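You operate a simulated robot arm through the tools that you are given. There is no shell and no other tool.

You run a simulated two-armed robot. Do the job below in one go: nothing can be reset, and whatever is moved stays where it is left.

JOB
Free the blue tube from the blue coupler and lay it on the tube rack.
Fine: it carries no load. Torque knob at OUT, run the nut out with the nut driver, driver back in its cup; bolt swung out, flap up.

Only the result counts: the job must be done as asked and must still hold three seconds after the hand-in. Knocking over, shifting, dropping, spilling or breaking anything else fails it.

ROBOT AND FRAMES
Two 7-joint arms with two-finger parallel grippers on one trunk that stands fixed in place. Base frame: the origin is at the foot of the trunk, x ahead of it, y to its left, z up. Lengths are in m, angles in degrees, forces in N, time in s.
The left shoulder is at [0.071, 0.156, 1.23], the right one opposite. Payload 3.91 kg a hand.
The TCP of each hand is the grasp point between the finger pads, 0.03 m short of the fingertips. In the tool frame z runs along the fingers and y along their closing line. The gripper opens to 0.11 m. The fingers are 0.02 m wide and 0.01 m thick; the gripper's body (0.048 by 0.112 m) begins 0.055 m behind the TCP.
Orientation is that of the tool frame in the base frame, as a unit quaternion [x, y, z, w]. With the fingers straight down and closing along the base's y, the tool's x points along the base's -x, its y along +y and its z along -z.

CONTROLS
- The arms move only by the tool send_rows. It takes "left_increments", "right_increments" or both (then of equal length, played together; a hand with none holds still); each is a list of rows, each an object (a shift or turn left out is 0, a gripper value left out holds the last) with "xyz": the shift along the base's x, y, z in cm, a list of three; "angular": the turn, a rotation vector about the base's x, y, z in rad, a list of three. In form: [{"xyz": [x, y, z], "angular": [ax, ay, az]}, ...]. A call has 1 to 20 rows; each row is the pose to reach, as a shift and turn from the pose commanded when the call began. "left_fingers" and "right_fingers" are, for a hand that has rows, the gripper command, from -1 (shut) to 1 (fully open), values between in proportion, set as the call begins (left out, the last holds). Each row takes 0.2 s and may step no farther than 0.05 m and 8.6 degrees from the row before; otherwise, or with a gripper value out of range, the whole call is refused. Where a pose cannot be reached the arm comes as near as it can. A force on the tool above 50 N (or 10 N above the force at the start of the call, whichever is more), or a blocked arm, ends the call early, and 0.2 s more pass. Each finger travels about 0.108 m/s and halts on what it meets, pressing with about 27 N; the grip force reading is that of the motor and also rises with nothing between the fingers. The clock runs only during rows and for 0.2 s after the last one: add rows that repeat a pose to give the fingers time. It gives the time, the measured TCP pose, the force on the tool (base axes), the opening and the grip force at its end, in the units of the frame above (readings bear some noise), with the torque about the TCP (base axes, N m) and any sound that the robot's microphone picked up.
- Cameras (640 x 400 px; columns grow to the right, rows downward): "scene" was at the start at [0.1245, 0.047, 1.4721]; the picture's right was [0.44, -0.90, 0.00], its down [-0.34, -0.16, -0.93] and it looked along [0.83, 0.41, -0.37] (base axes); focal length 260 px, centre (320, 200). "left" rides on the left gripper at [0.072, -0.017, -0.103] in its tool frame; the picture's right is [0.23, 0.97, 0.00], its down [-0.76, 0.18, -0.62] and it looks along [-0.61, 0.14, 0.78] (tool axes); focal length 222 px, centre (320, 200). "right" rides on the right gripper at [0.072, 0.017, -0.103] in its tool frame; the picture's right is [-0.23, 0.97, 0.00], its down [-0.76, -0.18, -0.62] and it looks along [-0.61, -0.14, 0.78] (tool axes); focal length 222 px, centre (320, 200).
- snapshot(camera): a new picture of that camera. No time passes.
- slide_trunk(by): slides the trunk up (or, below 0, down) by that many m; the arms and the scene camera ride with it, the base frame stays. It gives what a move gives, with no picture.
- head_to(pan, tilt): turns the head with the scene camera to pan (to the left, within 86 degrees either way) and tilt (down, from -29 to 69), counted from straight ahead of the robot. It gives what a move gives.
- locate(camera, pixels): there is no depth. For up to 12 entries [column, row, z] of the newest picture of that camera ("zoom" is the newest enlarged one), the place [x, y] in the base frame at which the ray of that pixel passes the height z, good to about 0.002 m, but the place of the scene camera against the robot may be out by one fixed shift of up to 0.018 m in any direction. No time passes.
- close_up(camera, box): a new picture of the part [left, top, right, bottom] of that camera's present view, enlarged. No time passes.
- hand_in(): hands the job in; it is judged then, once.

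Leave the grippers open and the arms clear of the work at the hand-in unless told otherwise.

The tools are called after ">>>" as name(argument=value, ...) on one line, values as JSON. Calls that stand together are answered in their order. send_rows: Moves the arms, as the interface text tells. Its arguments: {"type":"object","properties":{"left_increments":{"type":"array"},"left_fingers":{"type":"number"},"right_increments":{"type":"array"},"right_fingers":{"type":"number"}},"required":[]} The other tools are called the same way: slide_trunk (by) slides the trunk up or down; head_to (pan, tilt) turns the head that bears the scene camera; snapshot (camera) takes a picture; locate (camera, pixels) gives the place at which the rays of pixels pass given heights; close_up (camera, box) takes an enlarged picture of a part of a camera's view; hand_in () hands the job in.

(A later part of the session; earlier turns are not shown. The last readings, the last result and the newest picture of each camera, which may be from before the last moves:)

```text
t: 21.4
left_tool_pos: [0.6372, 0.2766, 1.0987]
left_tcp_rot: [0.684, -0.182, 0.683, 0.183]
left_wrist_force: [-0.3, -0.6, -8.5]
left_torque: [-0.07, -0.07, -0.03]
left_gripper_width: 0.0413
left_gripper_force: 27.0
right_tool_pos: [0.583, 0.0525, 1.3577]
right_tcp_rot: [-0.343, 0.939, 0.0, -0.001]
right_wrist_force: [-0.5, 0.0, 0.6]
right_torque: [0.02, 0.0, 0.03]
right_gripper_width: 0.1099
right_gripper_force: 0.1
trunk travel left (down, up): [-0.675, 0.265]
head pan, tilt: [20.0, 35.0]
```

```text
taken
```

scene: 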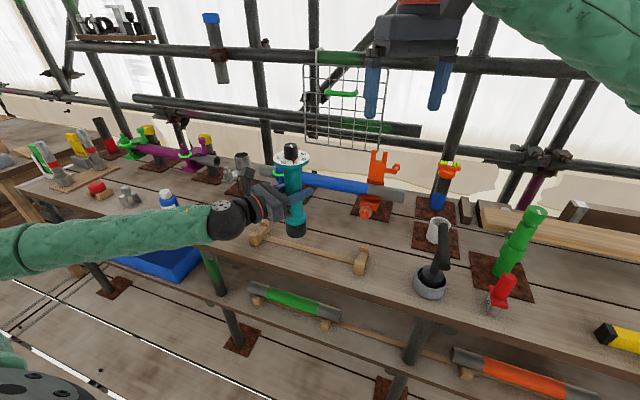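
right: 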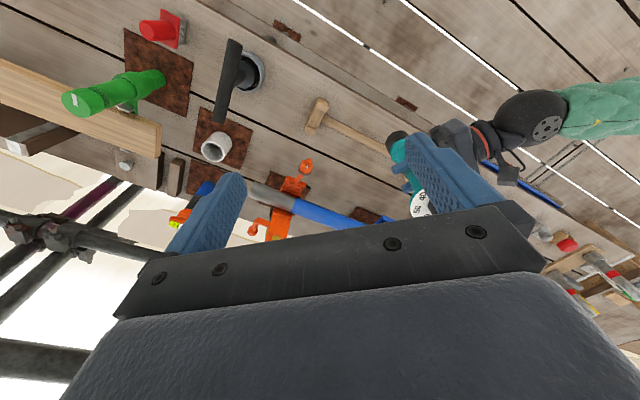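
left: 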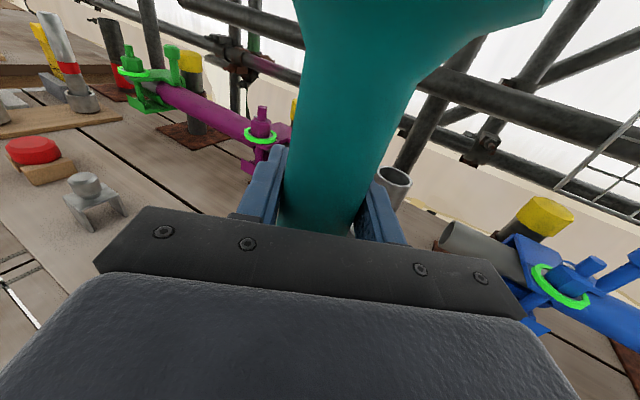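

Continuing the right hand to directly above the knob, still 15 cm higher than it.

>>> send_rows(right_increments=[{"xyz": [1, 4, 0], "angular": [0, 0, 0.05]}, {"xyz": [2, 8, 0], "angular": [0, 0, 0.1]}, {"xyz": [3, 12, 0], "angular": [0, 0, 0.17]}, {"xyz": [4, 16, 0], "angular": [0, 0, 0.17]}, {"xyz": [5, 20, 0], "angular": [0, 0, 0.17]}, {"xyz": [5.4, 22.4, 0], "angular": [0, 0, 0.17]}])

>>> snapshot(camera="right")

>>> close_up(camera="right", box=[260, 60, 380, 170])

>>> close_up(camera="scene", box=[230, 90, 390, 250])

```text
t: 22.8
left_tool_pos: [0.6377, 0.2774, 1.0975]
left_tcp_rot: [0.683, -0.183, 0.683, 0.183]
left_wrist_force: [-0.3, 0.1, -8.3]
left_torque: [-0.06, -0.05, 0.0]
left_gripper_width: 0.0413
left_gripper_force: 26.6
right_tool_pos: [0.6362, 0.2743, 1.3583]
right_tcp_rot: [-0.421, 0.907, 0.0, -0.001]
right_wrist_force: [0.2, 0.2, -0.1]
right_torque: [-0.03, 0.02, -0.01]
right_gripper_width: 0.1099
right_gripper_force: 0.2
trunk travel left (down, up): [-0.675, 0.265]
head pan, tilt: [20.0, 35.0]
```

```text
taken
```

right: 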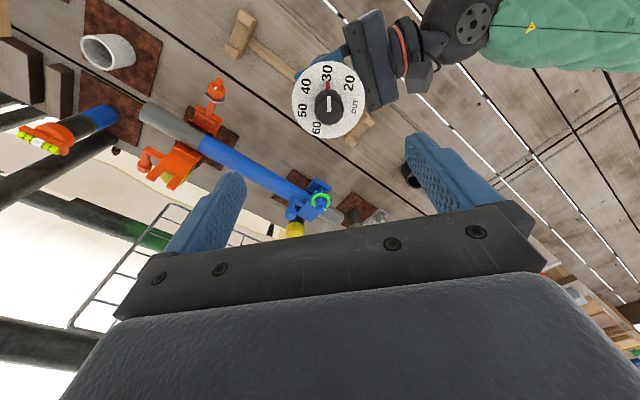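

```text
3.64 times, centred on (320, 115) of right
```

zoom: 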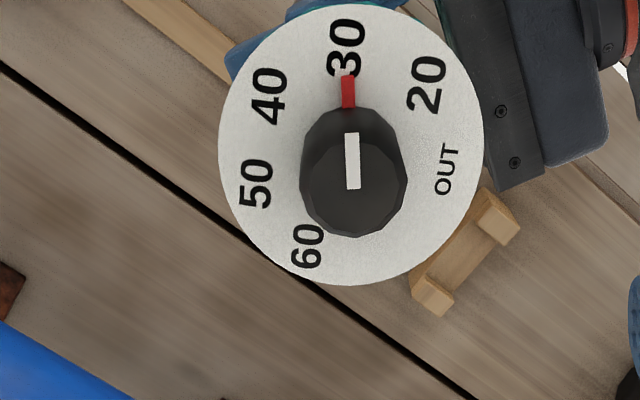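

```text
2.50 times, centred on (310, 170) of scene
```

zoom: 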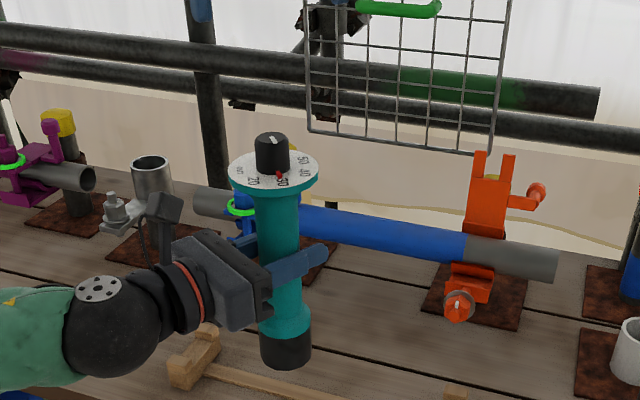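

The dial is in clear view: pointer at 30, OUT about 100° clockwise. I'll locate the dial centre (352,147) and knob top centre (354,165) from a fresh right close-up.

>>> close_up(camera="right", box=[260, 60, 380, 170])

>>> locate(camera="zoom", pixels=[[352, 147, 1.175], [219, 148, 1.175], [485, 148, 1.175], [352, 5, 1.175], [352, 286, 1.175], [352, 147, 1.2], [353, 183, 1.205], [353, 183, 1.22], [299, 175, 1.205], [407, 175, 1.205]])

```text
3.64 times, centred on (320, 115) of right
```

zoom: 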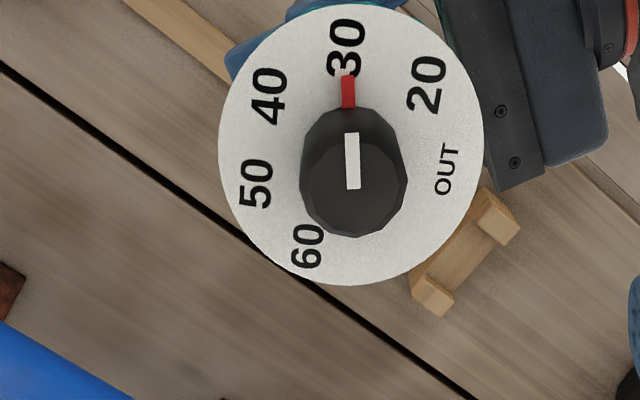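

```text
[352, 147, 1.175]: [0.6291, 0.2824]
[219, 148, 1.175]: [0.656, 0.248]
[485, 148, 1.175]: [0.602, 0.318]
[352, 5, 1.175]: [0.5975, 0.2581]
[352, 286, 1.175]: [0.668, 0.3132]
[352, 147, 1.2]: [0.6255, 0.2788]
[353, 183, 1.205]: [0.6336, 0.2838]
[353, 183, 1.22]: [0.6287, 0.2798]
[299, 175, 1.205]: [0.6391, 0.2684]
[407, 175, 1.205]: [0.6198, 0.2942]
```

Knob axis is at about (0.632, 0.284), dial top near z 1.175, knob 32 mm wide. The right hand opens to 60 mm and descends to TCP z≈1.225 centred on the knob.

>>> send_rows(right_increments=[{"xyz": [-0.4, 0.9, 0]}, {"xyz": [-0.4, 0.9, -3]}, {"xyz": [-0.4, 0.9, -6]}, {"xyz": [-0.4, 0.95, -9]}, {"xyz": [-0.4, 0.95, -11.5]}, {"xyz": [-0.4, 0.95, -13.3]}, {"xyz": [-0.4, 0.95, -13.3]}], right_fingers=0.09)

>>> snapshot(camera="right")

>>> close_up(camera="scene", box=[230, 60, 390, 180])

```text
t: 24.4
left_tool_pos: [0.6364, 0.2764, 1.0979]
left_tcp_rot: [0.684, -0.183, 0.682, 0.183]
left_wrist_force: [0.5, 0.1, -9.1]
left_torque: [-0.04, -0.08, -0.01]
left_gripper_width: 0.0415
left_gripper_force: 27.2
right_tool_pos: [0.6308, 0.2824, 1.2243]
right_tcp_rot: [-0.422, 0.907, 0.0, 0.0]
right_wrist_force: [-1.4, 0.4, 0.0]
right_torque: [0.0, -0.02, -0.01]
right_gripper_width: 0.0601
right_gripper_force: 0.0
trunk travel left (down, up): [-0.675, 0.265]
head pan, tilt: [20.0, 35.0]
```

```text
taken
```

right: 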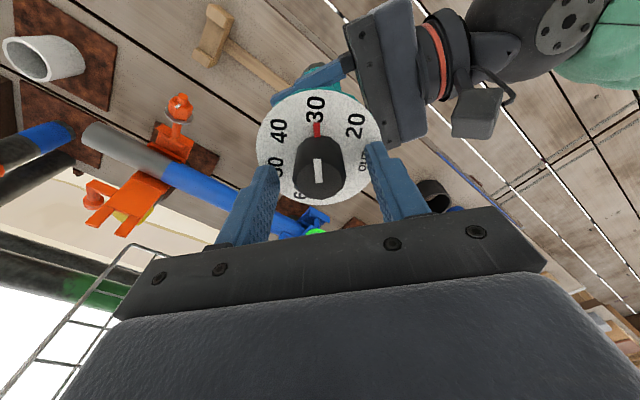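

```text
3.33 times, centred on (310, 120) of scene
```

zoom: 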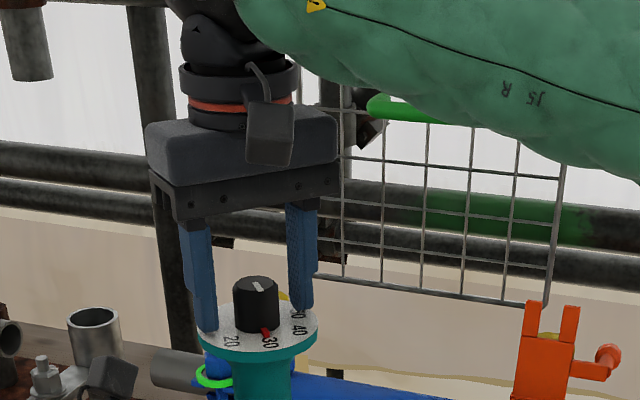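

The knob is centred between the fingers; fingertips seem ~1 cm above the dial. Descend 0.8 cm more, then close on the knob.

>>> send_rows(right_increments=[{"xyz": [0, 0, -0.4]}, {"xyz": [0, 0, -0.8]}, {"xyz": [0, 0, -0.8]}])

>>> send_rows(right_increments=[{}, {}, {}], right_fingers=-1)

>>> close_up(camera="scene", box=[230, 60, 390, 180])

>>> snapshot(camera="right")

```text
t: 25.2
left_tool_pos: [0.6373, 0.2771, 1.0977]
left_tcp_rot: [0.684, -0.183, 0.682, 0.184]
left_wrist_force: [-0.3, -2.2, -29.6]
left_torque: [-0.06, -0.28, -0.13]
left_gripper_width: 0.0416
left_gripper_force: 26.9
right_tool_pos: [0.632, 0.2839, 1.2181]
right_tcp_rot: [-0.421, 0.907, 0.0, 0.001]
right_wrist_force: [0.9, 1.2, 21.4]
right_torque: [0.01, 0.03, 0.19]
right_gripper_width: 0.0596
right_gripper_force: 0.1
trunk travel left (down, up): [-0.675, 0.265]
head pan, tilt: [20.0, 35.0]
```

```text
t: 26.0
left_tool_pos: [0.6369, 0.2769, 1.0988]
left_tcp_rot: [0.683, -0.182, 0.683, 0.183]
left_wrist_force: [0.3, -1.6, -8.9]
left_torque: [-0.3, -0.35, 0.0]
left_gripper_width: 0.0414
left_gripper_force: 26.8
right_tool_pos: [0.6321, 0.2833, 1.2174]
right_tcp_rot: [-0.421, 0.907, -0.001, 0.0]
right_wrist_force: [-0.8, 1.8, 0.3]
right_torque: [0.38, 0.37, -0.06]
right_gripper_width: 0.0313
right_gripper_force: 27.0
trunk travel left (down, up): [-0.675, 0.265]
head pan, tilt: [20.0, 35.0]
```

```text
3.33 times, centred on (310, 120) of scene
```

zoom: 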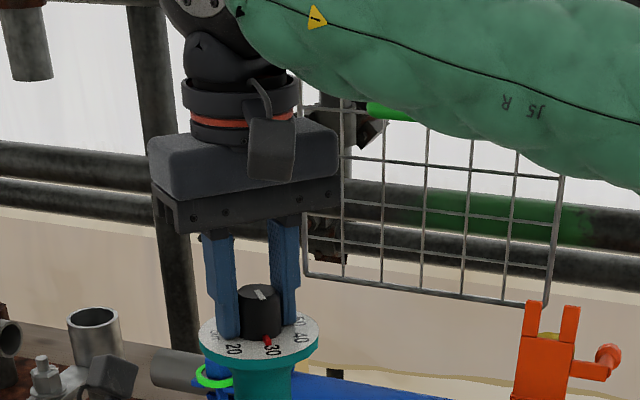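

```text
taken
```

right: 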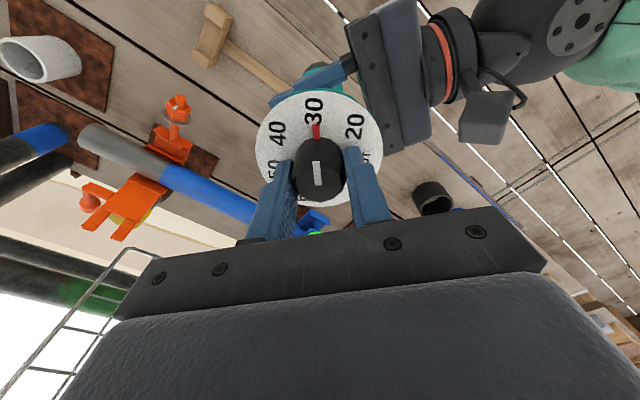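

Dial surface touched at fingertip z≈1.188; knob gripped (31 mm). Now turn clockwise by 50° (one detent) and look.

>>> send_rows(right_increments=[{"angular": [0, 0, -0.125]}, {"angular": [0, 0, -0.25]}, {"angular": [0, 0, -0.375]}, {"angular": [0, 0, -0.5]}, {"angular": [0, 0, -0.625]}, {"angular": [0, 0, -0.75]}, {"angular": [0, 0, -0.873]}])

>>> snapshot(camera="right")

>>> close_up(camera="scene", box=[230, 60, 390, 180])

```text
t: 27.6
left_tool_pos: [0.6361, 0.2761, 1.0987]
left_tcp_rot: [0.683, -0.183, 0.682, 0.184]
left_wrist_force: [-1.4, 14.6, 15.2]
left_torque: [-0.8, -0.01, -0.12]
left_gripper_width: 0.0416
left_gripper_force: 27.3
right_tool_pos: [0.6319, 0.2843, 1.2158]
right_tcp_rot: [0.004, 1.0, -0.001, 0.0]
right_wrist_force: [2.1, -15.3, -15.1]
right_torque: [-0.91, -0.08, 0.09]
right_gripper_width: 0.0317
right_gripper_force: 27.0
trunk travel left (down, up): [-0.675, 0.265]
head pan, tilt: [20.0, 35.0]
```

```text
taken
```

right: 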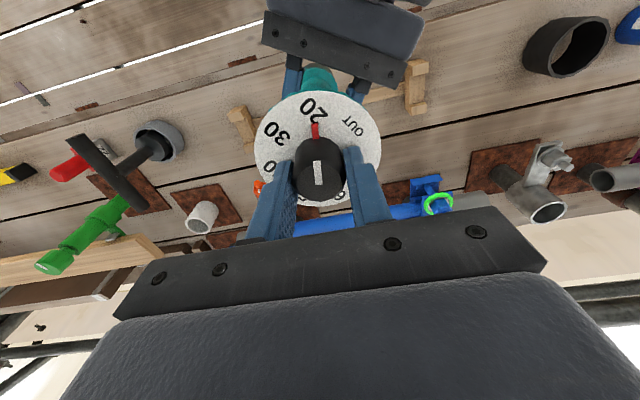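

```text
3.33 times, centred on (310, 120) of scene
```

zoom: 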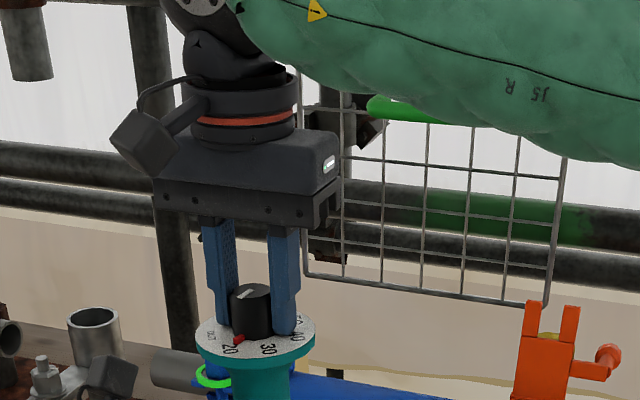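

Pointer now at 20. Continuing another 50° with a tiny correction (−y 0.15 cm, down 0.1 cm) for the side load.

>>> send_rows(right_increments=[{"xyz": [0, -0.1, -0.05], "angular": [0, 0, -0.125]}, {"xyz": [0, -0.15, -0.1], "angular": [0, 0, -0.25]}, {"xyz": [0, -0.15, -0.1], "angular": [0, 0, -0.375]}, {"xyz": [0, -0.15, -0.1], "angular": [0, 0, -0.5]}, {"xyz": [0, -0.15, -0.1], "angular": [0, 0, -0.625]}, {"xyz": [0, -0.15, -0.1], "angular": [0, 0, -0.75]}, {"xyz": [0, -0.15, -0.1], "angular": [0, 0, -0.88]}])

>>> snapshot(camera="right")

>>> close_up(camera="right", box=[240, 70, 400, 220])

```text
t: 29.2
left_tool_pos: [0.6358, 0.2769, 1.0967]
left_tcp_rot: [0.685, -0.181, 0.682, 0.183]
left_wrist_force: [5.6, 16.7, -5.8]
left_torque: [-0.91, 0.3, -0.55]
left_gripper_width: 0.0418
left_gripper_force: 26.8
right_tool_pos: [0.6312, 0.2827, 1.217]
right_tcp_rot: [0.429, 0.903, 0.0, 0.0]
right_wrist_force: [-5.0, -16.8, 0.5]
right_torque: [-1.16, 0.3, 0.37]
right_gripper_width: 0.0318
right_gripper_force: 26.9
trunk travel left (down, up): [-0.675, 0.265]
head pan, tilt: [20.0, 35.0]
```

```text
taken
```

right: 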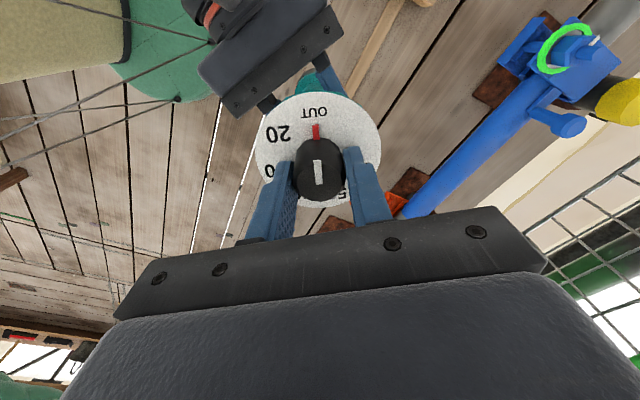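

```text
2.67 times, centred on (320, 145) of right
```

zoom: 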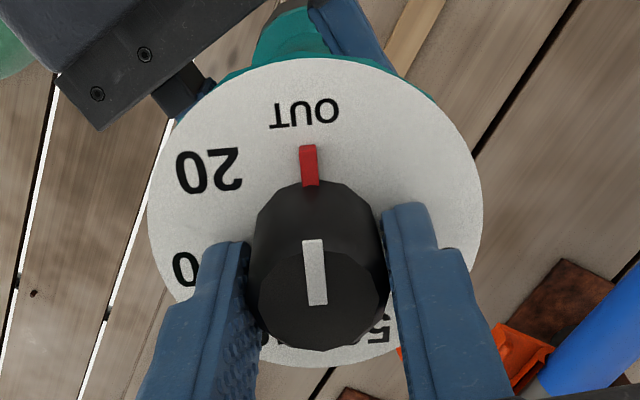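

The pointer lies at OUT. Opening the right fingers and lifting off straight up.

>>> send_rows(right_increments=[{}, {}, {}], right_fingers=0.09)

>>> send_rows(right_increments=[{"xyz": [0, 0, 3]}, {"xyz": [0, 0, 7]}, {"xyz": [0, 0, 11]}, {"xyz": [0, 0, 15]}])

>>> snapshot(camera="right")

>>> close_up(camera="right", box=[260, 60, 380, 170])

```text
t: 30.0
left_tool_pos: [0.6371, 0.2759, 1.0976]
left_tcp_rot: [0.684, -0.182, 0.682, 0.184]
left_wrist_force: [0.6, -0.2, -7.8]
left_torque: [-0.03, -0.05, -0.02]
left_gripper_width: 0.0413
left_gripper_force: 26.5
right_tool_pos: [0.6322, 0.2828, 1.2161]
right_tcp_rot: [0.427, 0.904, 0.001, 0.0]
right_wrist_force: [-0.2, 0.6, 0.3]
right_torque: [0.01, 0.03, 0.0]
right_gripper_width: 0.06
right_gripper_force: 0.0
trunk travel left (down, up): [-0.675, 0.265]
head pan, tilt: [20.0, 35.0]
```

```text
t: 31.0
left_tool_pos: [0.6362, 0.2759, 1.0984]
left_tcp_rot: [0.684, -0.182, 0.682, 0.183]
left_wrist_force: [0.6, 1.0, -8.3]
left_torque: [-0.03, -0.11, 0.0]
left_gripper_width: 0.041
left_gripper_force: 27.3
right_tool_pos: [0.6273, 0.2852, 1.3683]
right_tcp_rot: [0.428, 0.904, -0.001, -0.001]
right_wrist_force: [-0.5, 0.3, 0.4]
right_torque: [0.0, -0.06, 0.02]
right_gripper_width: 0.0602
right_gripper_force: 0.0
trunk travel left (down, up): [-0.675, 0.265]
head pan, tilt: [20.0, 35.0]
```

```text
taken
```

right: 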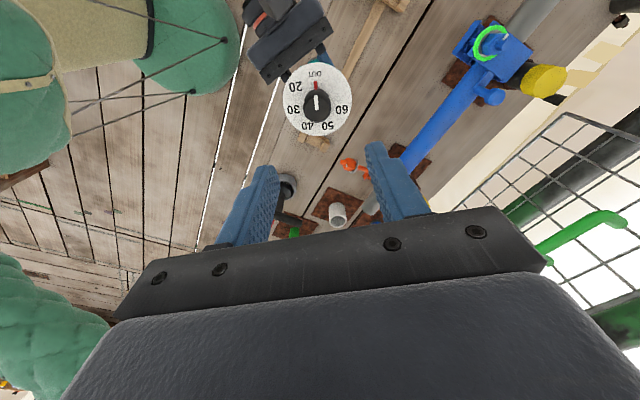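

```text
3.64 times, centred on (320, 115) of right
```

zoom: 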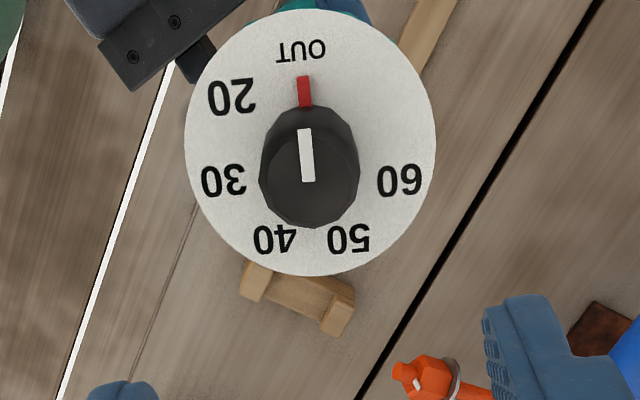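

The pointer is exactly at OUT. I'll locate the dial centre (310,142) relative to the left TCP to know the driver's axis, then retire the right hand.

>>> locate(camera="zoom", pixels=[[310, 142, 1.187], [184, 142, 1.187], [437, 142, 1.187], [310, 8, 1.187], [310, 276, 1.187]])

>>> close_up(camera="left", box=[200, 0, 460, 260])

>>> send_rows(right_increments=[{"xyz": [-1, -4, 0], "angular": [0, 0, 0.14]}, {"xyz": [-2, -8, 0], "angular": [0, 0, 0.28]}, {"xyz": [-3, -12, 0], "angular": [0, 0, 0.42]}, {"xyz": [-4, -16, 0], "angular": [0, 0, 0.56]}, {"xyz": [-5, -20, 0], "angular": [0, 0, 0.7]}, {"xyz": [-6, -24, 0], "angular": [0, 0, 0.84]}, {"xyz": [-7, -28, 0], "angular": [0, 0, 0.88]}, {"xyz": [-8, -32, 0], "angular": [0, 0, 0.88]}, {"xyz": [-8, -36, 0], "angular": [0, 0, 0.88]}, {"xyz": [-8, -40, 0], "angular": [0, 0, 0.88]}])

>>> snapshot(camera="scene")

```text
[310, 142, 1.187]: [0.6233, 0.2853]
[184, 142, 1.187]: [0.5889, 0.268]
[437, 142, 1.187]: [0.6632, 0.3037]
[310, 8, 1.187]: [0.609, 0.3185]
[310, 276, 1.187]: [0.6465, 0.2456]
```

```text
1.54 times, centred on (330, 130) of left
```

zoom: 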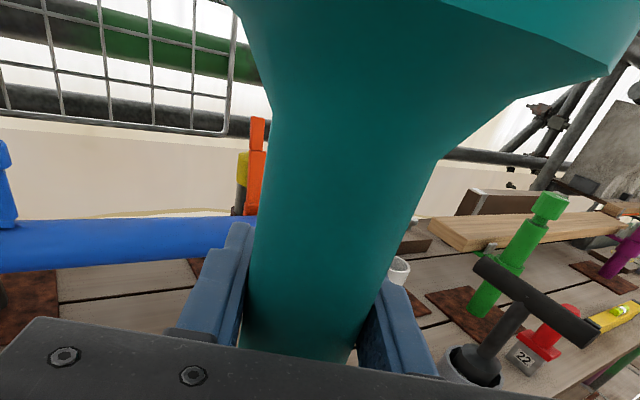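

```text
t: 33.2
left_tool_pos: [0.6362, 0.2746, 1.0991]
left_tcp_rot: [0.683, -0.183, 0.683, 0.183]
left_wrist_force: [-1.2, 0.2, -7.8]
left_torque: [-0.04, -0.06, 0.03]
left_gripper_width: 0.0413
left_gripper_force: 27.0
right_tool_pos: [0.5522, -0.1211, 1.3682]
right_tcp_rot: [0.001, 1.0, 0.001, 0.001]
right_wrist_force: [0.7, 0.0, -1.1]
right_torque: [0.0, -0.05, 0.01]
right_gripper_width: 0.06
right_gripper_force: 0.1
trunk travel left (down, up): [-0.675, 0.265]
head pan, tilt: [20.0, 35.0]
```

```text
taken
```

scene: 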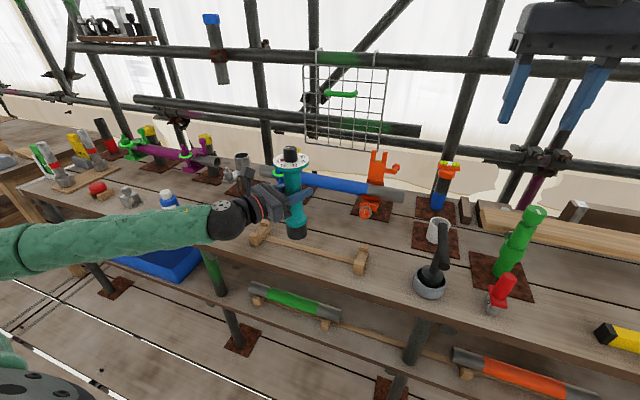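

I'll check whether the driver hangs vertical in the grip: scene and right close-ups.

>>> close_up(camera="scene", box=[240, 130, 340, 250])

>>> snapshot(camera="right")

```text
3.33 times, centred on (290, 190) of scene
```

zoom: 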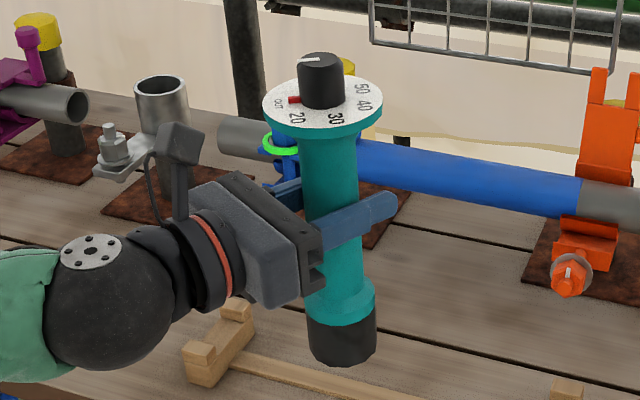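

```text
taken
```

right: 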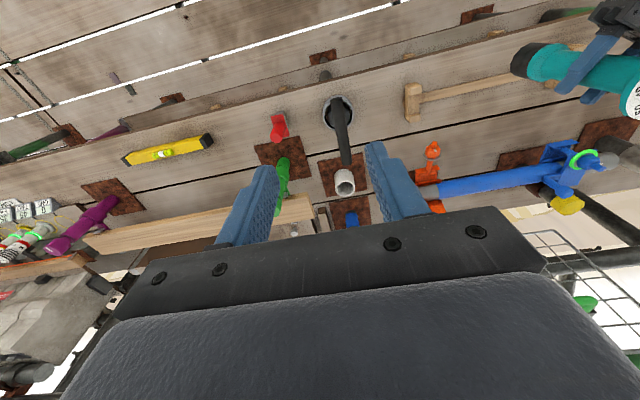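

I'll compare the dial centre and socket bottom in both views at their heights.

>>> locate(camera="right", pixels=[[521, 62, 0.94], [521, 62, 0.95], [522, 45, 0.945], [519, 76, 0.945]])

>>> close_up(camera="scene", box=[240, 130, 340, 250])

>>> locate(camera="zoom", pixels=[[322, 107, 1.18], [263, 105, 1.18], [382, 105, 1.18], [342, 342, 0.94], [308, 342, 0.94], [377, 340, 0.94], [320, 68, 1.21]])

>>> close_up(camera="right", box=[480, 0, 640, 130])

```text
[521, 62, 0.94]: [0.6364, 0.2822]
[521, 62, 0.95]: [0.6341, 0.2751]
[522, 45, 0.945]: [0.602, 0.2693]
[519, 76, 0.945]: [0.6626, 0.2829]
```

```text
3.33 times, centred on (290, 190) of scene
```

zoom: 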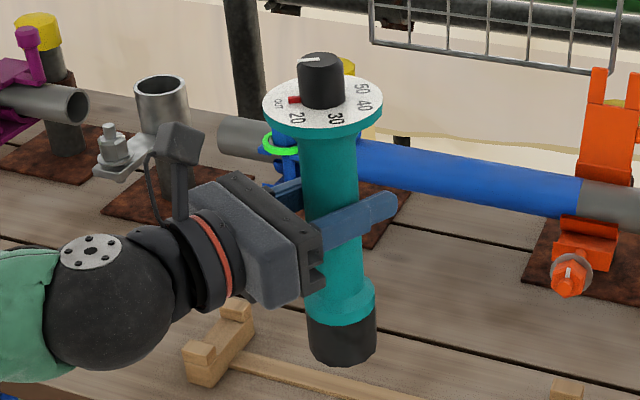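

```text
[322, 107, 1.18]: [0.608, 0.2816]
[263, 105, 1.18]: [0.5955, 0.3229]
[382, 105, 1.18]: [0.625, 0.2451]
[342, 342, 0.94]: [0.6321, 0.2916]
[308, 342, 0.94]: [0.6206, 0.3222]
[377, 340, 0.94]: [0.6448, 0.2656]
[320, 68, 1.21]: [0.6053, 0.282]
```

```text
3.08 times, centred on (560, 65) of right
```

zoom: 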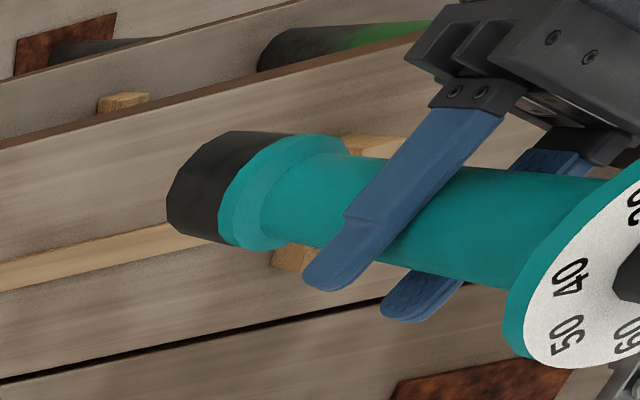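

The driver hangs essentially vertical, its axis about 1.2 cm palm-ward of the TCP. Now bring the right hand to a viewing pose near (0.60, 0.12, 1.33), yawed toward the blue nut, to measure the nut precisely.

>>> send_rows(right_increments=[{"xyz": [1, 4, -1], "angular": [0, 0, 0.12]}, {"xyz": [2, 8, -2], "angular": [0, 0, 0.24]}, {"xyz": [3, 12, -3], "angular": [0, 0, 0.36]}, {"xyz": [4, 16, -4], "angular": [0, 0, 0.48]}, {"xyz": [5, 20, -4], "angular": [0, 0, 0.6]}, {"xyz": [5, 23, -4], "angular": [0, 0, 0.7]}], right_fingers=-1)

>>> snapshot(camera="right")

>>> snapshot(camera="scene")

```text
t: 34.6
left_tool_pos: [0.6383, 0.2767, 1.0979]
left_tcp_rot: [0.684, -0.182, 0.683, 0.183]
left_wrist_force: [0.4, 0.2, -8.2]
left_torque: [-0.05, -0.02, -0.03]
left_gripper_width: 0.0413
left_gripper_force: 27.1
right_tool_pos: [0.6022, 0.1139, 1.3268]
right_tcp_rot: [-0.342, 0.94, 0.0, 0.0]
right_wrist_force: [1.1, -0.3, 0.5]
right_torque: [-0.01, -0.04, 0.0]
right_gripper_width: 0.0001
right_gripper_force: 27.1
trunk travel left (down, up): [-0.675, 0.265]
head pan, tilt: [20.0, 35.0]
```

```text
taken
```

right: 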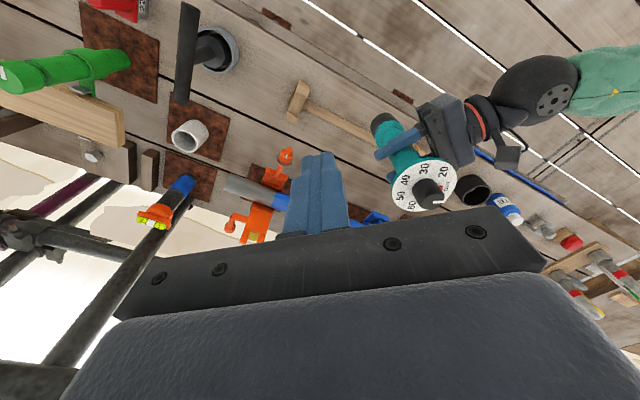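

```text
taken
```

scene: 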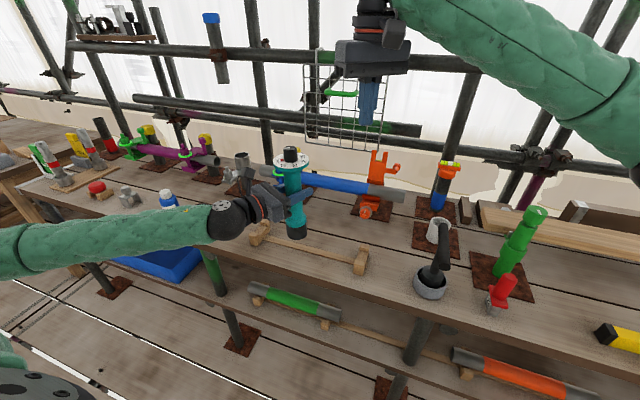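

The nut is hidden by the gripper here. I'll first raise the driver and carry it high above the nut (TCP ≈ (0.89, 0.46, 1.30), yaw 0) while the right hand withdraws a bit; then find a good viewing pose.

>>> send_rows(left_increments=[{"xyz": [0, 0, 3.5]}, {"xyz": [0, 0, 7]}, {"xyz": [0, 0, 11]}, {"xyz": [0, 0, 15]}, {"xyz": [2, 2, 18], "angular": [0, 0, 0.065]}, {"xyz": [5, 4, 20], "angular": [0, 0, 0.13]}, {"xyz": [8, 6, 20], "angular": [0, 0, 0.196]}, {"xyz": [11, 8.5, 20], "angular": [0, 0, 0.26]}, {"xyz": [14, 11, 20], "angular": [0, 0, 0.327]}, {"xyz": [17, 13, 20], "angular": [0, 0, 0.393]}, {"xyz": [20, 15, 20], "angular": [0, 0, 0.458]}, {"xyz": [23, 17, 20], "angular": [0, 0, 0.524]}, {"xyz": [25, 18.3, 20], "angular": [0, 0, 0.524]}], right_increments=[{"xyz": [0, -3, 0]}, {"xyz": [0, -6, 0]}, {"xyz": [0, -9, 0]}, {"xyz": [0, -12, 0]}, {"xyz": [0, -12, 0]}, {"xyz": [0, -12, 0]}, {"xyz": [0, -12, 0]}, {"xyz": [0, -12, 0]}, {"xyz": [0, -12, 0]}, {"xyz": [0, -12, 0]}, {"xyz": [0, -12, 0]}, {"xyz": [0, -12, 0]}, {"xyz": [0, -12, 0]}])

>>> snapshot(camera="scene")

>>> snapshot(camera="left")

>>> snapshot(camera="right")

```text
t: 37.4
left_tool_pos: [0.8847, 0.4596, 1.2963]
left_tcp_rot: [0.709, 0.001, 0.705, 0.001]
left_wrist_force: [-0.6, -0.1, -7.0]
left_torque: [0.01, -0.08, -0.02]
left_gripper_width: 0.0416
left_gripper_force: 26.9
right_tool_pos: [0.6014, -0.0075, 1.326]
right_tcp_rot: [-0.34, 0.94, 0.0, -0.001]
right_wrist_force: [0.2, -0.1, 0.0]
right_torque: [-0.01, 0.04, -0.02]
right_gripper_width: 0.0
right_gripper_force: 27.8
trunk travel left (down, up): [-0.675, 0.265]
head pan, tilt: [20.0, 35.0]
```

```text
taken
```

scene: 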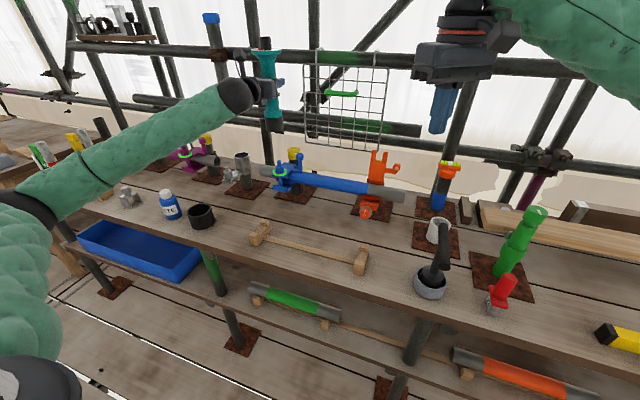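

```text
taken
```

left: 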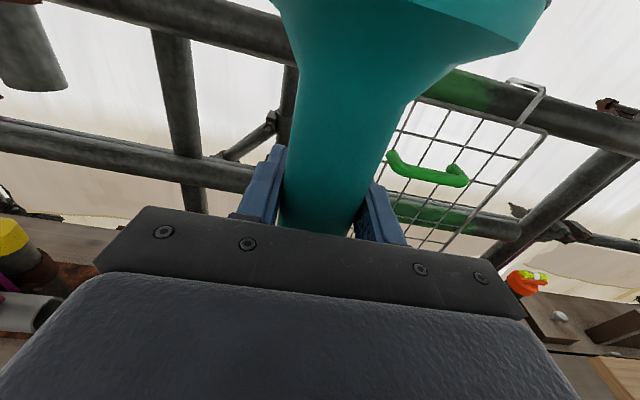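

```text
taken
```

right: 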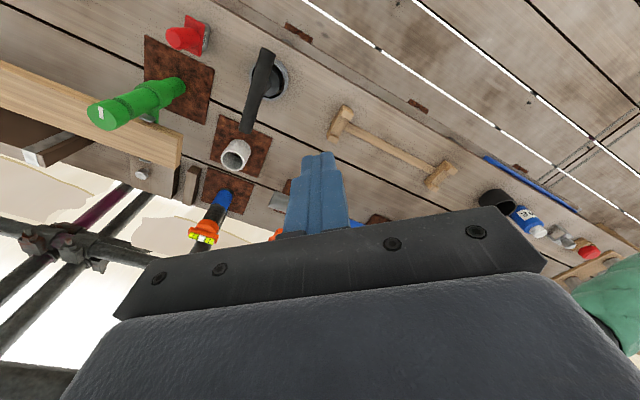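

Now I pitch the right hand up ~29° and bring it to about (0.64, 0.19, 1.20) so its camera looks at the blue nut from the right-front.

>>> send_rows(right_increments=[{"xyz": [1, 4, -2], "angular": [0.064, -0.077, 0]}, {"xyz": [2, 8, -4], "angular": [0.129, -0.153, 0]}, {"xyz": [3, 12, -6], "angular": [0.193, -0.23, 0]}, {"xyz": [4, 16, -8], "angular": [0.257, -0.306, 0]}, {"xyz": [4, 20, -10], "angular": [0.322, -0.383, 0]}, {"xyz": [4, 20, -12], "angular": [0.386, -0.46, 0]}])

>>> snapshot(camera="right")

>>> snapshot(camera="scene")

```text
t: 38.8
left_tool_pos: [0.8849, 0.4585, 1.297]
left_tcp_rot: [0.708, 0.0, 0.707, 0.0]
left_wrist_force: [0.7, -0.8, -8.2]
left_torque: [-0.02, -0.08, 0.03]
left_gripper_width: 0.041
left_gripper_force: 26.9
right_tool_pos: [0.6421, 0.1919, 1.2045]
right_tcp_rot: [-0.326, 0.898, 0.102, 0.279]
right_wrist_force: [-0.2, -0.9, 0.9]
right_torque: [0.0, 0.02, 0.01]
right_gripper_width: 0.0
right_gripper_force: 26.4
trunk travel left (down, up): [-0.675, 0.265]
head pan, tilt: [20.0, 35.0]
```

```text
taken
```

right: 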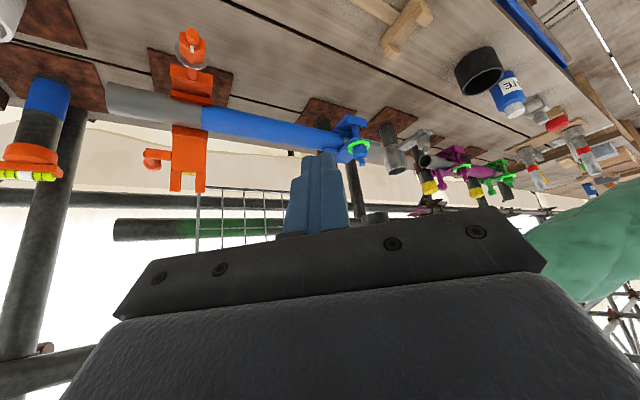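

```text
taken
```

scene: 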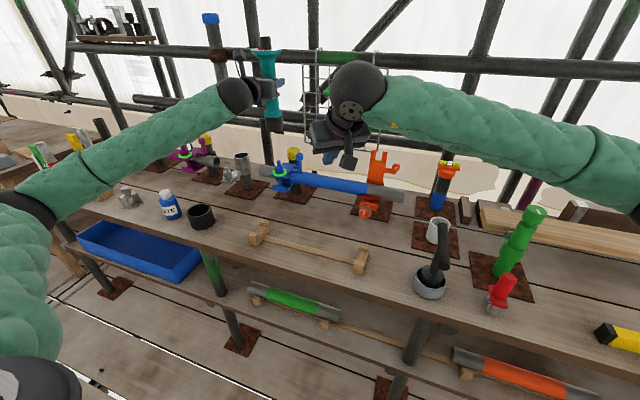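

The nut ring shows at (357,147) (image upside-down). I'll zoom there to measure the nut.

>>> close_up(camera="right", box=[320, 110, 400, 170])

>>> locate(camera="zoom", pixels=[[320, 245, 0.985], [320, 245, 1.005]])

>>> close_up(camera="scene", box=[250, 30, 350, 210])

```text
6.67 times, centred on (360, 140) of right
```

zoom: 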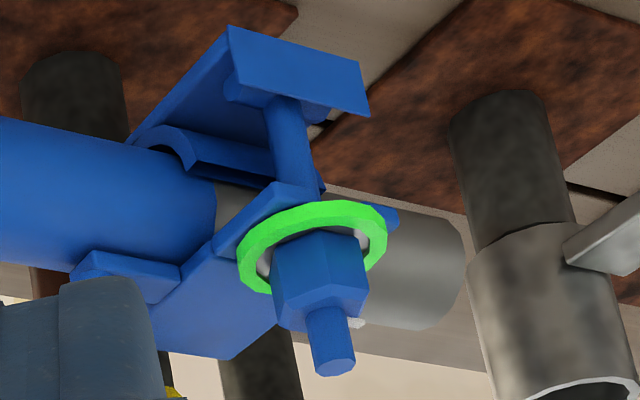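

```text
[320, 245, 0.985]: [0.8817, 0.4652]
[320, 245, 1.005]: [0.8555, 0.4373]
```

```text
2.22 times, centred on (300, 120) of scene
```

zoom: 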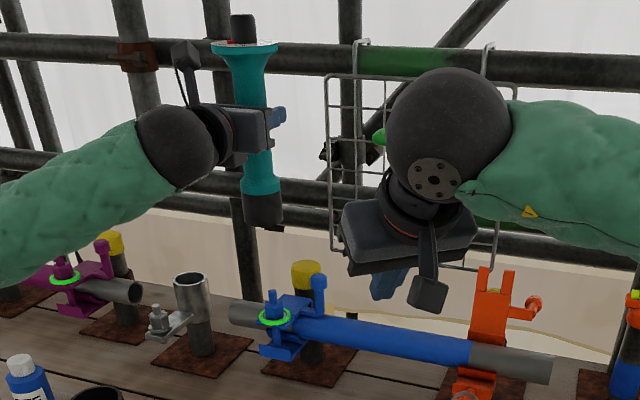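

Clear view of nut and bolt. I'll get heights: bolt tip (334,365), nut top where the bolt leaves it (325,312), ring centre (312,242), and lower fork block.

>>> close_up(camera="right", box=[320, 110, 400, 170])

>>> locate(camera="zoom", pixels=[[334, 366, 1.02], [334, 366, 1.04], [322, 310, 1.0], [322, 310, 1.02], [312, 243, 0.98], [312, 243, 0.99], [238, 252, 0.985], [386, 230, 0.985], [275, 280, 1.0], [367, 280, 1.0], [285, 100, 0.93], [285, 100, 0.91]])

>>> locate(camera="scene", pixels=[[279, 171, 0.988], [279, 171, 1.0], [273, 113, 1.15], [273, 113, 1.16]])

```text
6.67 times, centred on (360, 140) of right
```

zoom: 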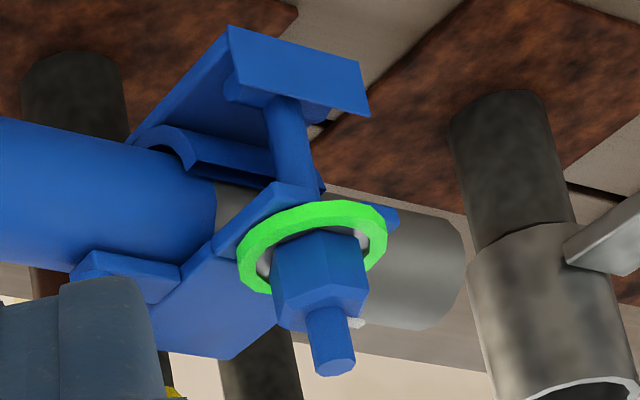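

```text
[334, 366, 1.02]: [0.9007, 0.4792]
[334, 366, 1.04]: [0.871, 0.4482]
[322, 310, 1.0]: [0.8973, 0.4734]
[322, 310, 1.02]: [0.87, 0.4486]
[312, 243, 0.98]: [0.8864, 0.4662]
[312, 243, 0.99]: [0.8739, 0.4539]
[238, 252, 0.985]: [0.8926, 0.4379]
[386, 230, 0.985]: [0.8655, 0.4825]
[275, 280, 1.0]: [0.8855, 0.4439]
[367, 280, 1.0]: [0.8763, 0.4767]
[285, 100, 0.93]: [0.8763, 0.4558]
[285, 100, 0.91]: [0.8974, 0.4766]
```

```text
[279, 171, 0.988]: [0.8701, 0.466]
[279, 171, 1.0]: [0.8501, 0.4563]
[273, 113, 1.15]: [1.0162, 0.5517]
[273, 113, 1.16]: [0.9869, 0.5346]
```

Nut: ring ≈ z 0.986, nut top ≈ 1.012, bolt tip ≈ 1.033, axis ≈ (0.879, 0.460). Now I'll check the socket-bottom pixel and dial in the scene view.

>>> locate(camera="scene", pixels=[[279.75, 173.1, 0.986], [274.8, 129, 1.12], [274.8, 129, 1.14], [274.8, 129, 1.16], [265.8, 51.6, 1.38], [265.8, 51.6, 1.39]])

>>> close_up(camera="scene", box=[250, 100, 310, 200])

```text
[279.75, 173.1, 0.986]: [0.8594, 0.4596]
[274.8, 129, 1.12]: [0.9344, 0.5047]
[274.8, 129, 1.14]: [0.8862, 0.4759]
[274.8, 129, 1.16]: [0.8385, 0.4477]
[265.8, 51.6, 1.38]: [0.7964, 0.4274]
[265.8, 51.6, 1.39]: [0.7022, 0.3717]
```

```text
4.00 times, centred on (280, 150) of scene
```

zoom: 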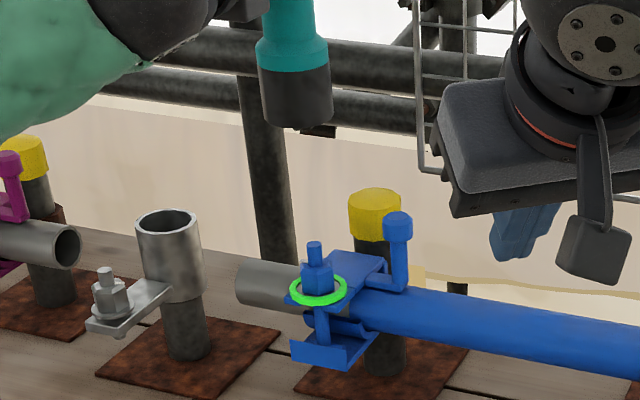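

Socket bottom is ≈ 14.4 cm below the TCP; driver needs about +0.6 cm x and −0.3 cm y. I'll shift and lower so the socket is ~1 cm above the bolt tip, then inspect.

>>> send_rows(left_increments=[{"xyz": [0.6, -0.3, 0]}, {"xyz": [0.6, -0.3, -3]}, {"xyz": [0.6, -0.3, -6]}, {"xyz": [0.6, -0.3, -8.5]}, {"xyz": [0.6, -0.3, -10.2]}, {"xyz": [0.6, -0.3, -10.2]}])

>>> close_up(camera="scene", box=[250, 80, 330, 205])

>>> close_up(camera="right", box=[310, 110, 410, 215])

```text
t: 40.2
left_tool_pos: [0.8922, 0.456, 1.1945]
left_tcp_rot: [0.707, 0.0, 0.707, 0.0]
left_wrist_force: [0.3, -0.5, -8.1]
left_torque: [0.0, -0.08, -0.04]
left_gripper_width: 0.0415
left_gripper_force: 27.1
right_tool_pos: [0.6435, 0.1912, 1.206]
right_tcp_rot: [-0.326, 0.898, 0.101, 0.277]
right_wrist_force: [0.1, -0.2, 0.3]
right_torque: [0.04, -0.01, 0.04]
right_gripper_width: 0.0
right_gripper_force: 26.7
trunk travel left (down, up): [-0.675, 0.265]
head pan, tilt: [20.0, 35.0]
```

```text
3.20 times, centred on (290, 142) of scene
```

zoom: 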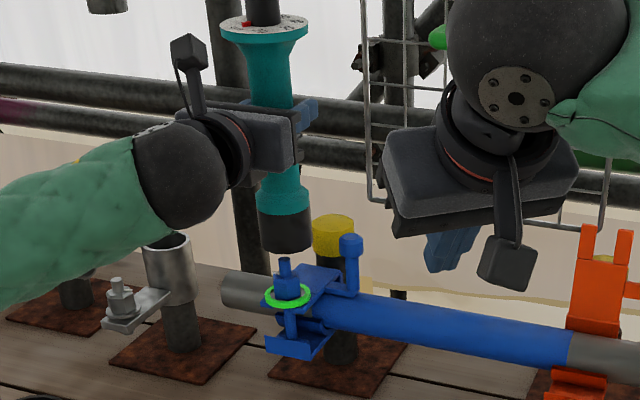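

```text
3.81 times, centred on (360, 162) of right
```

zoom: 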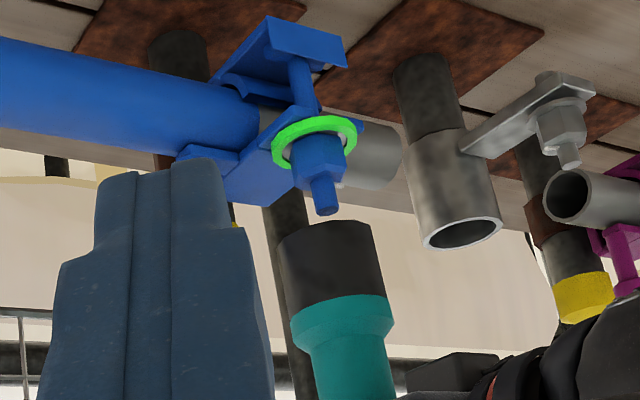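

Both views agree the driver should move about (−0.2, +0.35) cm. Applying and rechecking.

>>> send_rows(left_increments=[{"xyz": [-0.2, 0.35, 0]}, {"xyz": [-0.2, 0.35, 0]}])

>>> close_up(camera="scene", box=[264, 124, 304, 180])

>>> close_up(camera="right", box=[325, 120, 395, 210])

```text
t: 40.8
left_tool_pos: [0.8911, 0.4593, 1.1944]
left_tcp_rot: [0.708, 0.0, 0.706, 0.001]
left_wrist_force: [0.3, 0.0, -7.6]
left_torque: [0.01, -0.07, 0.01]
left_gripper_width: 0.0411
left_gripper_force: 26.9
right_tool_pos: [0.6415, 0.1915, 1.2057]
right_tcp_rot: [-0.327, 0.898, 0.102, 0.277]
right_wrist_force: [-0.1, -0.2, 0.3]
right_torque: [0.01, 0.0, -0.03]
right_gripper_width: 0.0001
right_gripper_force: 27.0
trunk travel left (down, up): [-0.675, 0.265]
head pan, tilt: [20.0, 35.0]
```

```text
7.14 times, centred on (284, 152) of scene
```

zoom: 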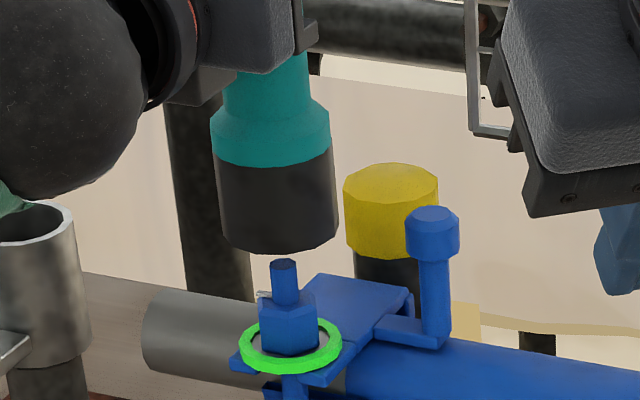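

```text
4.44 times, centred on (360, 165) of right
```

zoom: 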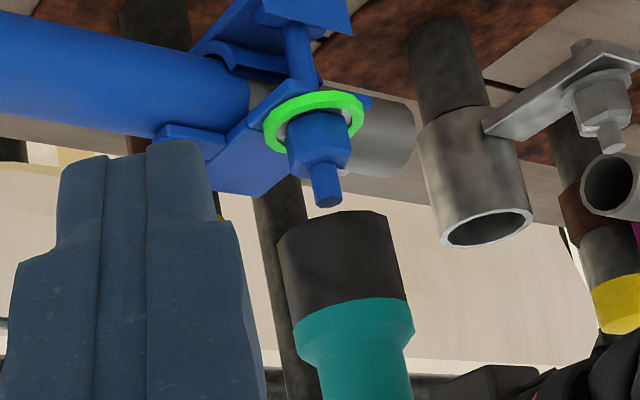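

The scene and right views look in nearly the same direction, so depth along x is weakly known. I want a view from the right side (looking +y). First check how far behind the hanging mesh is, via its green handle in both views.

>>> locate(camera="left", pixels=[[460, 181, 1.2], [460, 181, 1.3], [392, 156, 1.2], [392, 156, 1.3]])

>>> locate(camera="scene", pixels=[[356, 94, 1.2], [356, 94, 1.3], [329, 91, 1.2], [329, 91, 1.3]])

```text
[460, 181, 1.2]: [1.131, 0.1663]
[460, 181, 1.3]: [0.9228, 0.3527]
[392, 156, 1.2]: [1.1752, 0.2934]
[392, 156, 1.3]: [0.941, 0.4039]
```

```text
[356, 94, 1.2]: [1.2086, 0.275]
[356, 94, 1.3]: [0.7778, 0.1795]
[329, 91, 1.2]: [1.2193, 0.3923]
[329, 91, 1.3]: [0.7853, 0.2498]
```

The mesh handle is at x≈1.05, so a side pose at x≈0.82 is clear. Moving the right hand to about (0.82, 0.17, 1.19) and yawing +35° to look along the tube at the nut.

>>> send_rows(right_increments=[{"xyz": [3, -1, 0], "angular": [0, 0, 0.1]}, {"xyz": [6, -2, 0], "angular": [0, 0, 0.2]}, {"xyz": [9, -2, 0], "angular": [0, 0, 0.3]}, {"xyz": [12, -2.2, 0], "angular": [0, 0, 0.4]}, {"xyz": [15, -2.2, -0.5], "angular": [0, 0, 0.5]}, {"xyz": [17.9, -2.2, -1], "angular": [0, 0, 0.61]}])

>>> snapshot(camera="right")

>>> snapshot(camera="scene")

```text
t: 42.2
left_tool_pos: [0.89, 0.4596, 1.1959]
left_tcp_rot: [0.708, 0.0, 0.706, 0.001]
left_wrist_force: [-0.2, 0.1, -7.5]
left_torque: [0.01, -0.08, 0.04]
left_gripper_width: 0.0413
left_gripper_force: 27.1
right_tool_pos: [0.7814, 0.1684, 1.2055]
right_tcp_rot: [-0.525, 0.798, 0.164, 0.247]
right_wrist_force: [0.5, 0.3, 0.5]
right_torque: [0.0, -0.01, -0.01]
right_gripper_width: 0.0
right_gripper_force: 27.2
right hand out of reach, approached as far as the arm can: row 5, 6
trunk travel left (down, up): [-0.675, 0.265]
head pan, tilt: [20.0, 35.0]
```

```text
taken
```

right: 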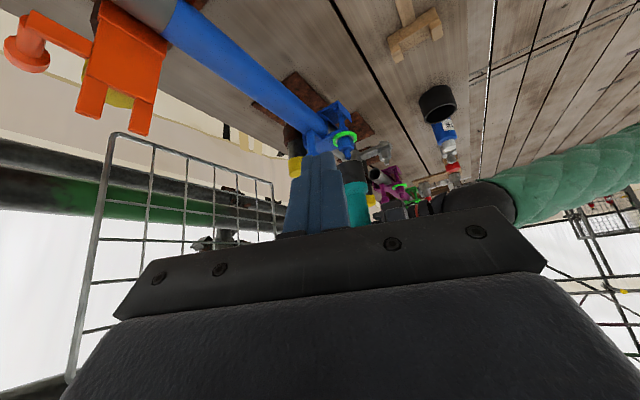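

```text
taken
```

scene: 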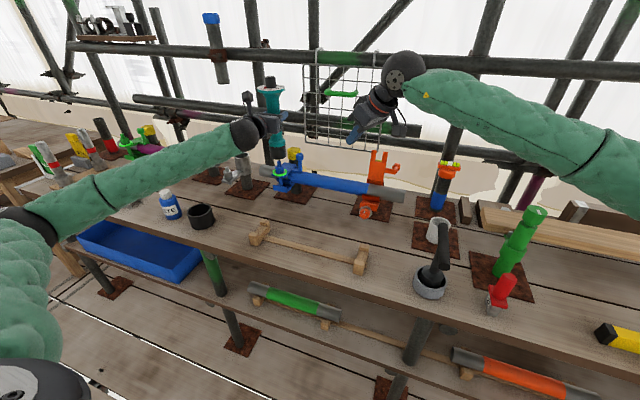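

The side view now shows nut at (345,140) and driver socket at (354,172), partly beside the closed fingers. Zooming in.

>>> close_up(camera="right", box=[310, 100, 400, 215])

>>> close_up(camera="scene", box=[264, 124, 304, 180])

```text
3.48 times, centred on (355, 158) of right
```

zoom: 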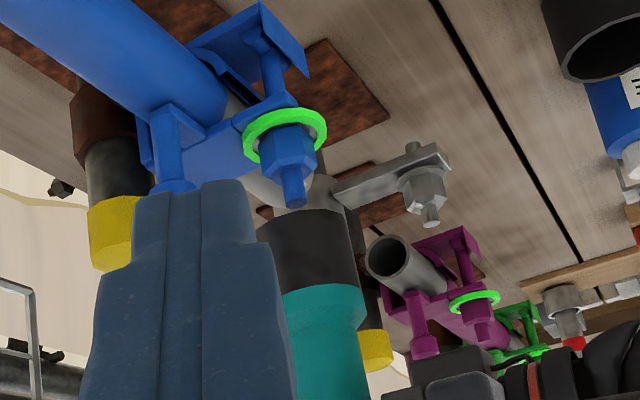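

```text
7.14 times, centred on (284, 152) of scene
```

zoom: 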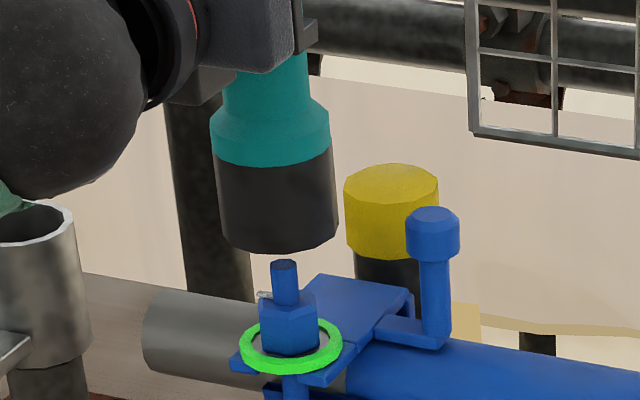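

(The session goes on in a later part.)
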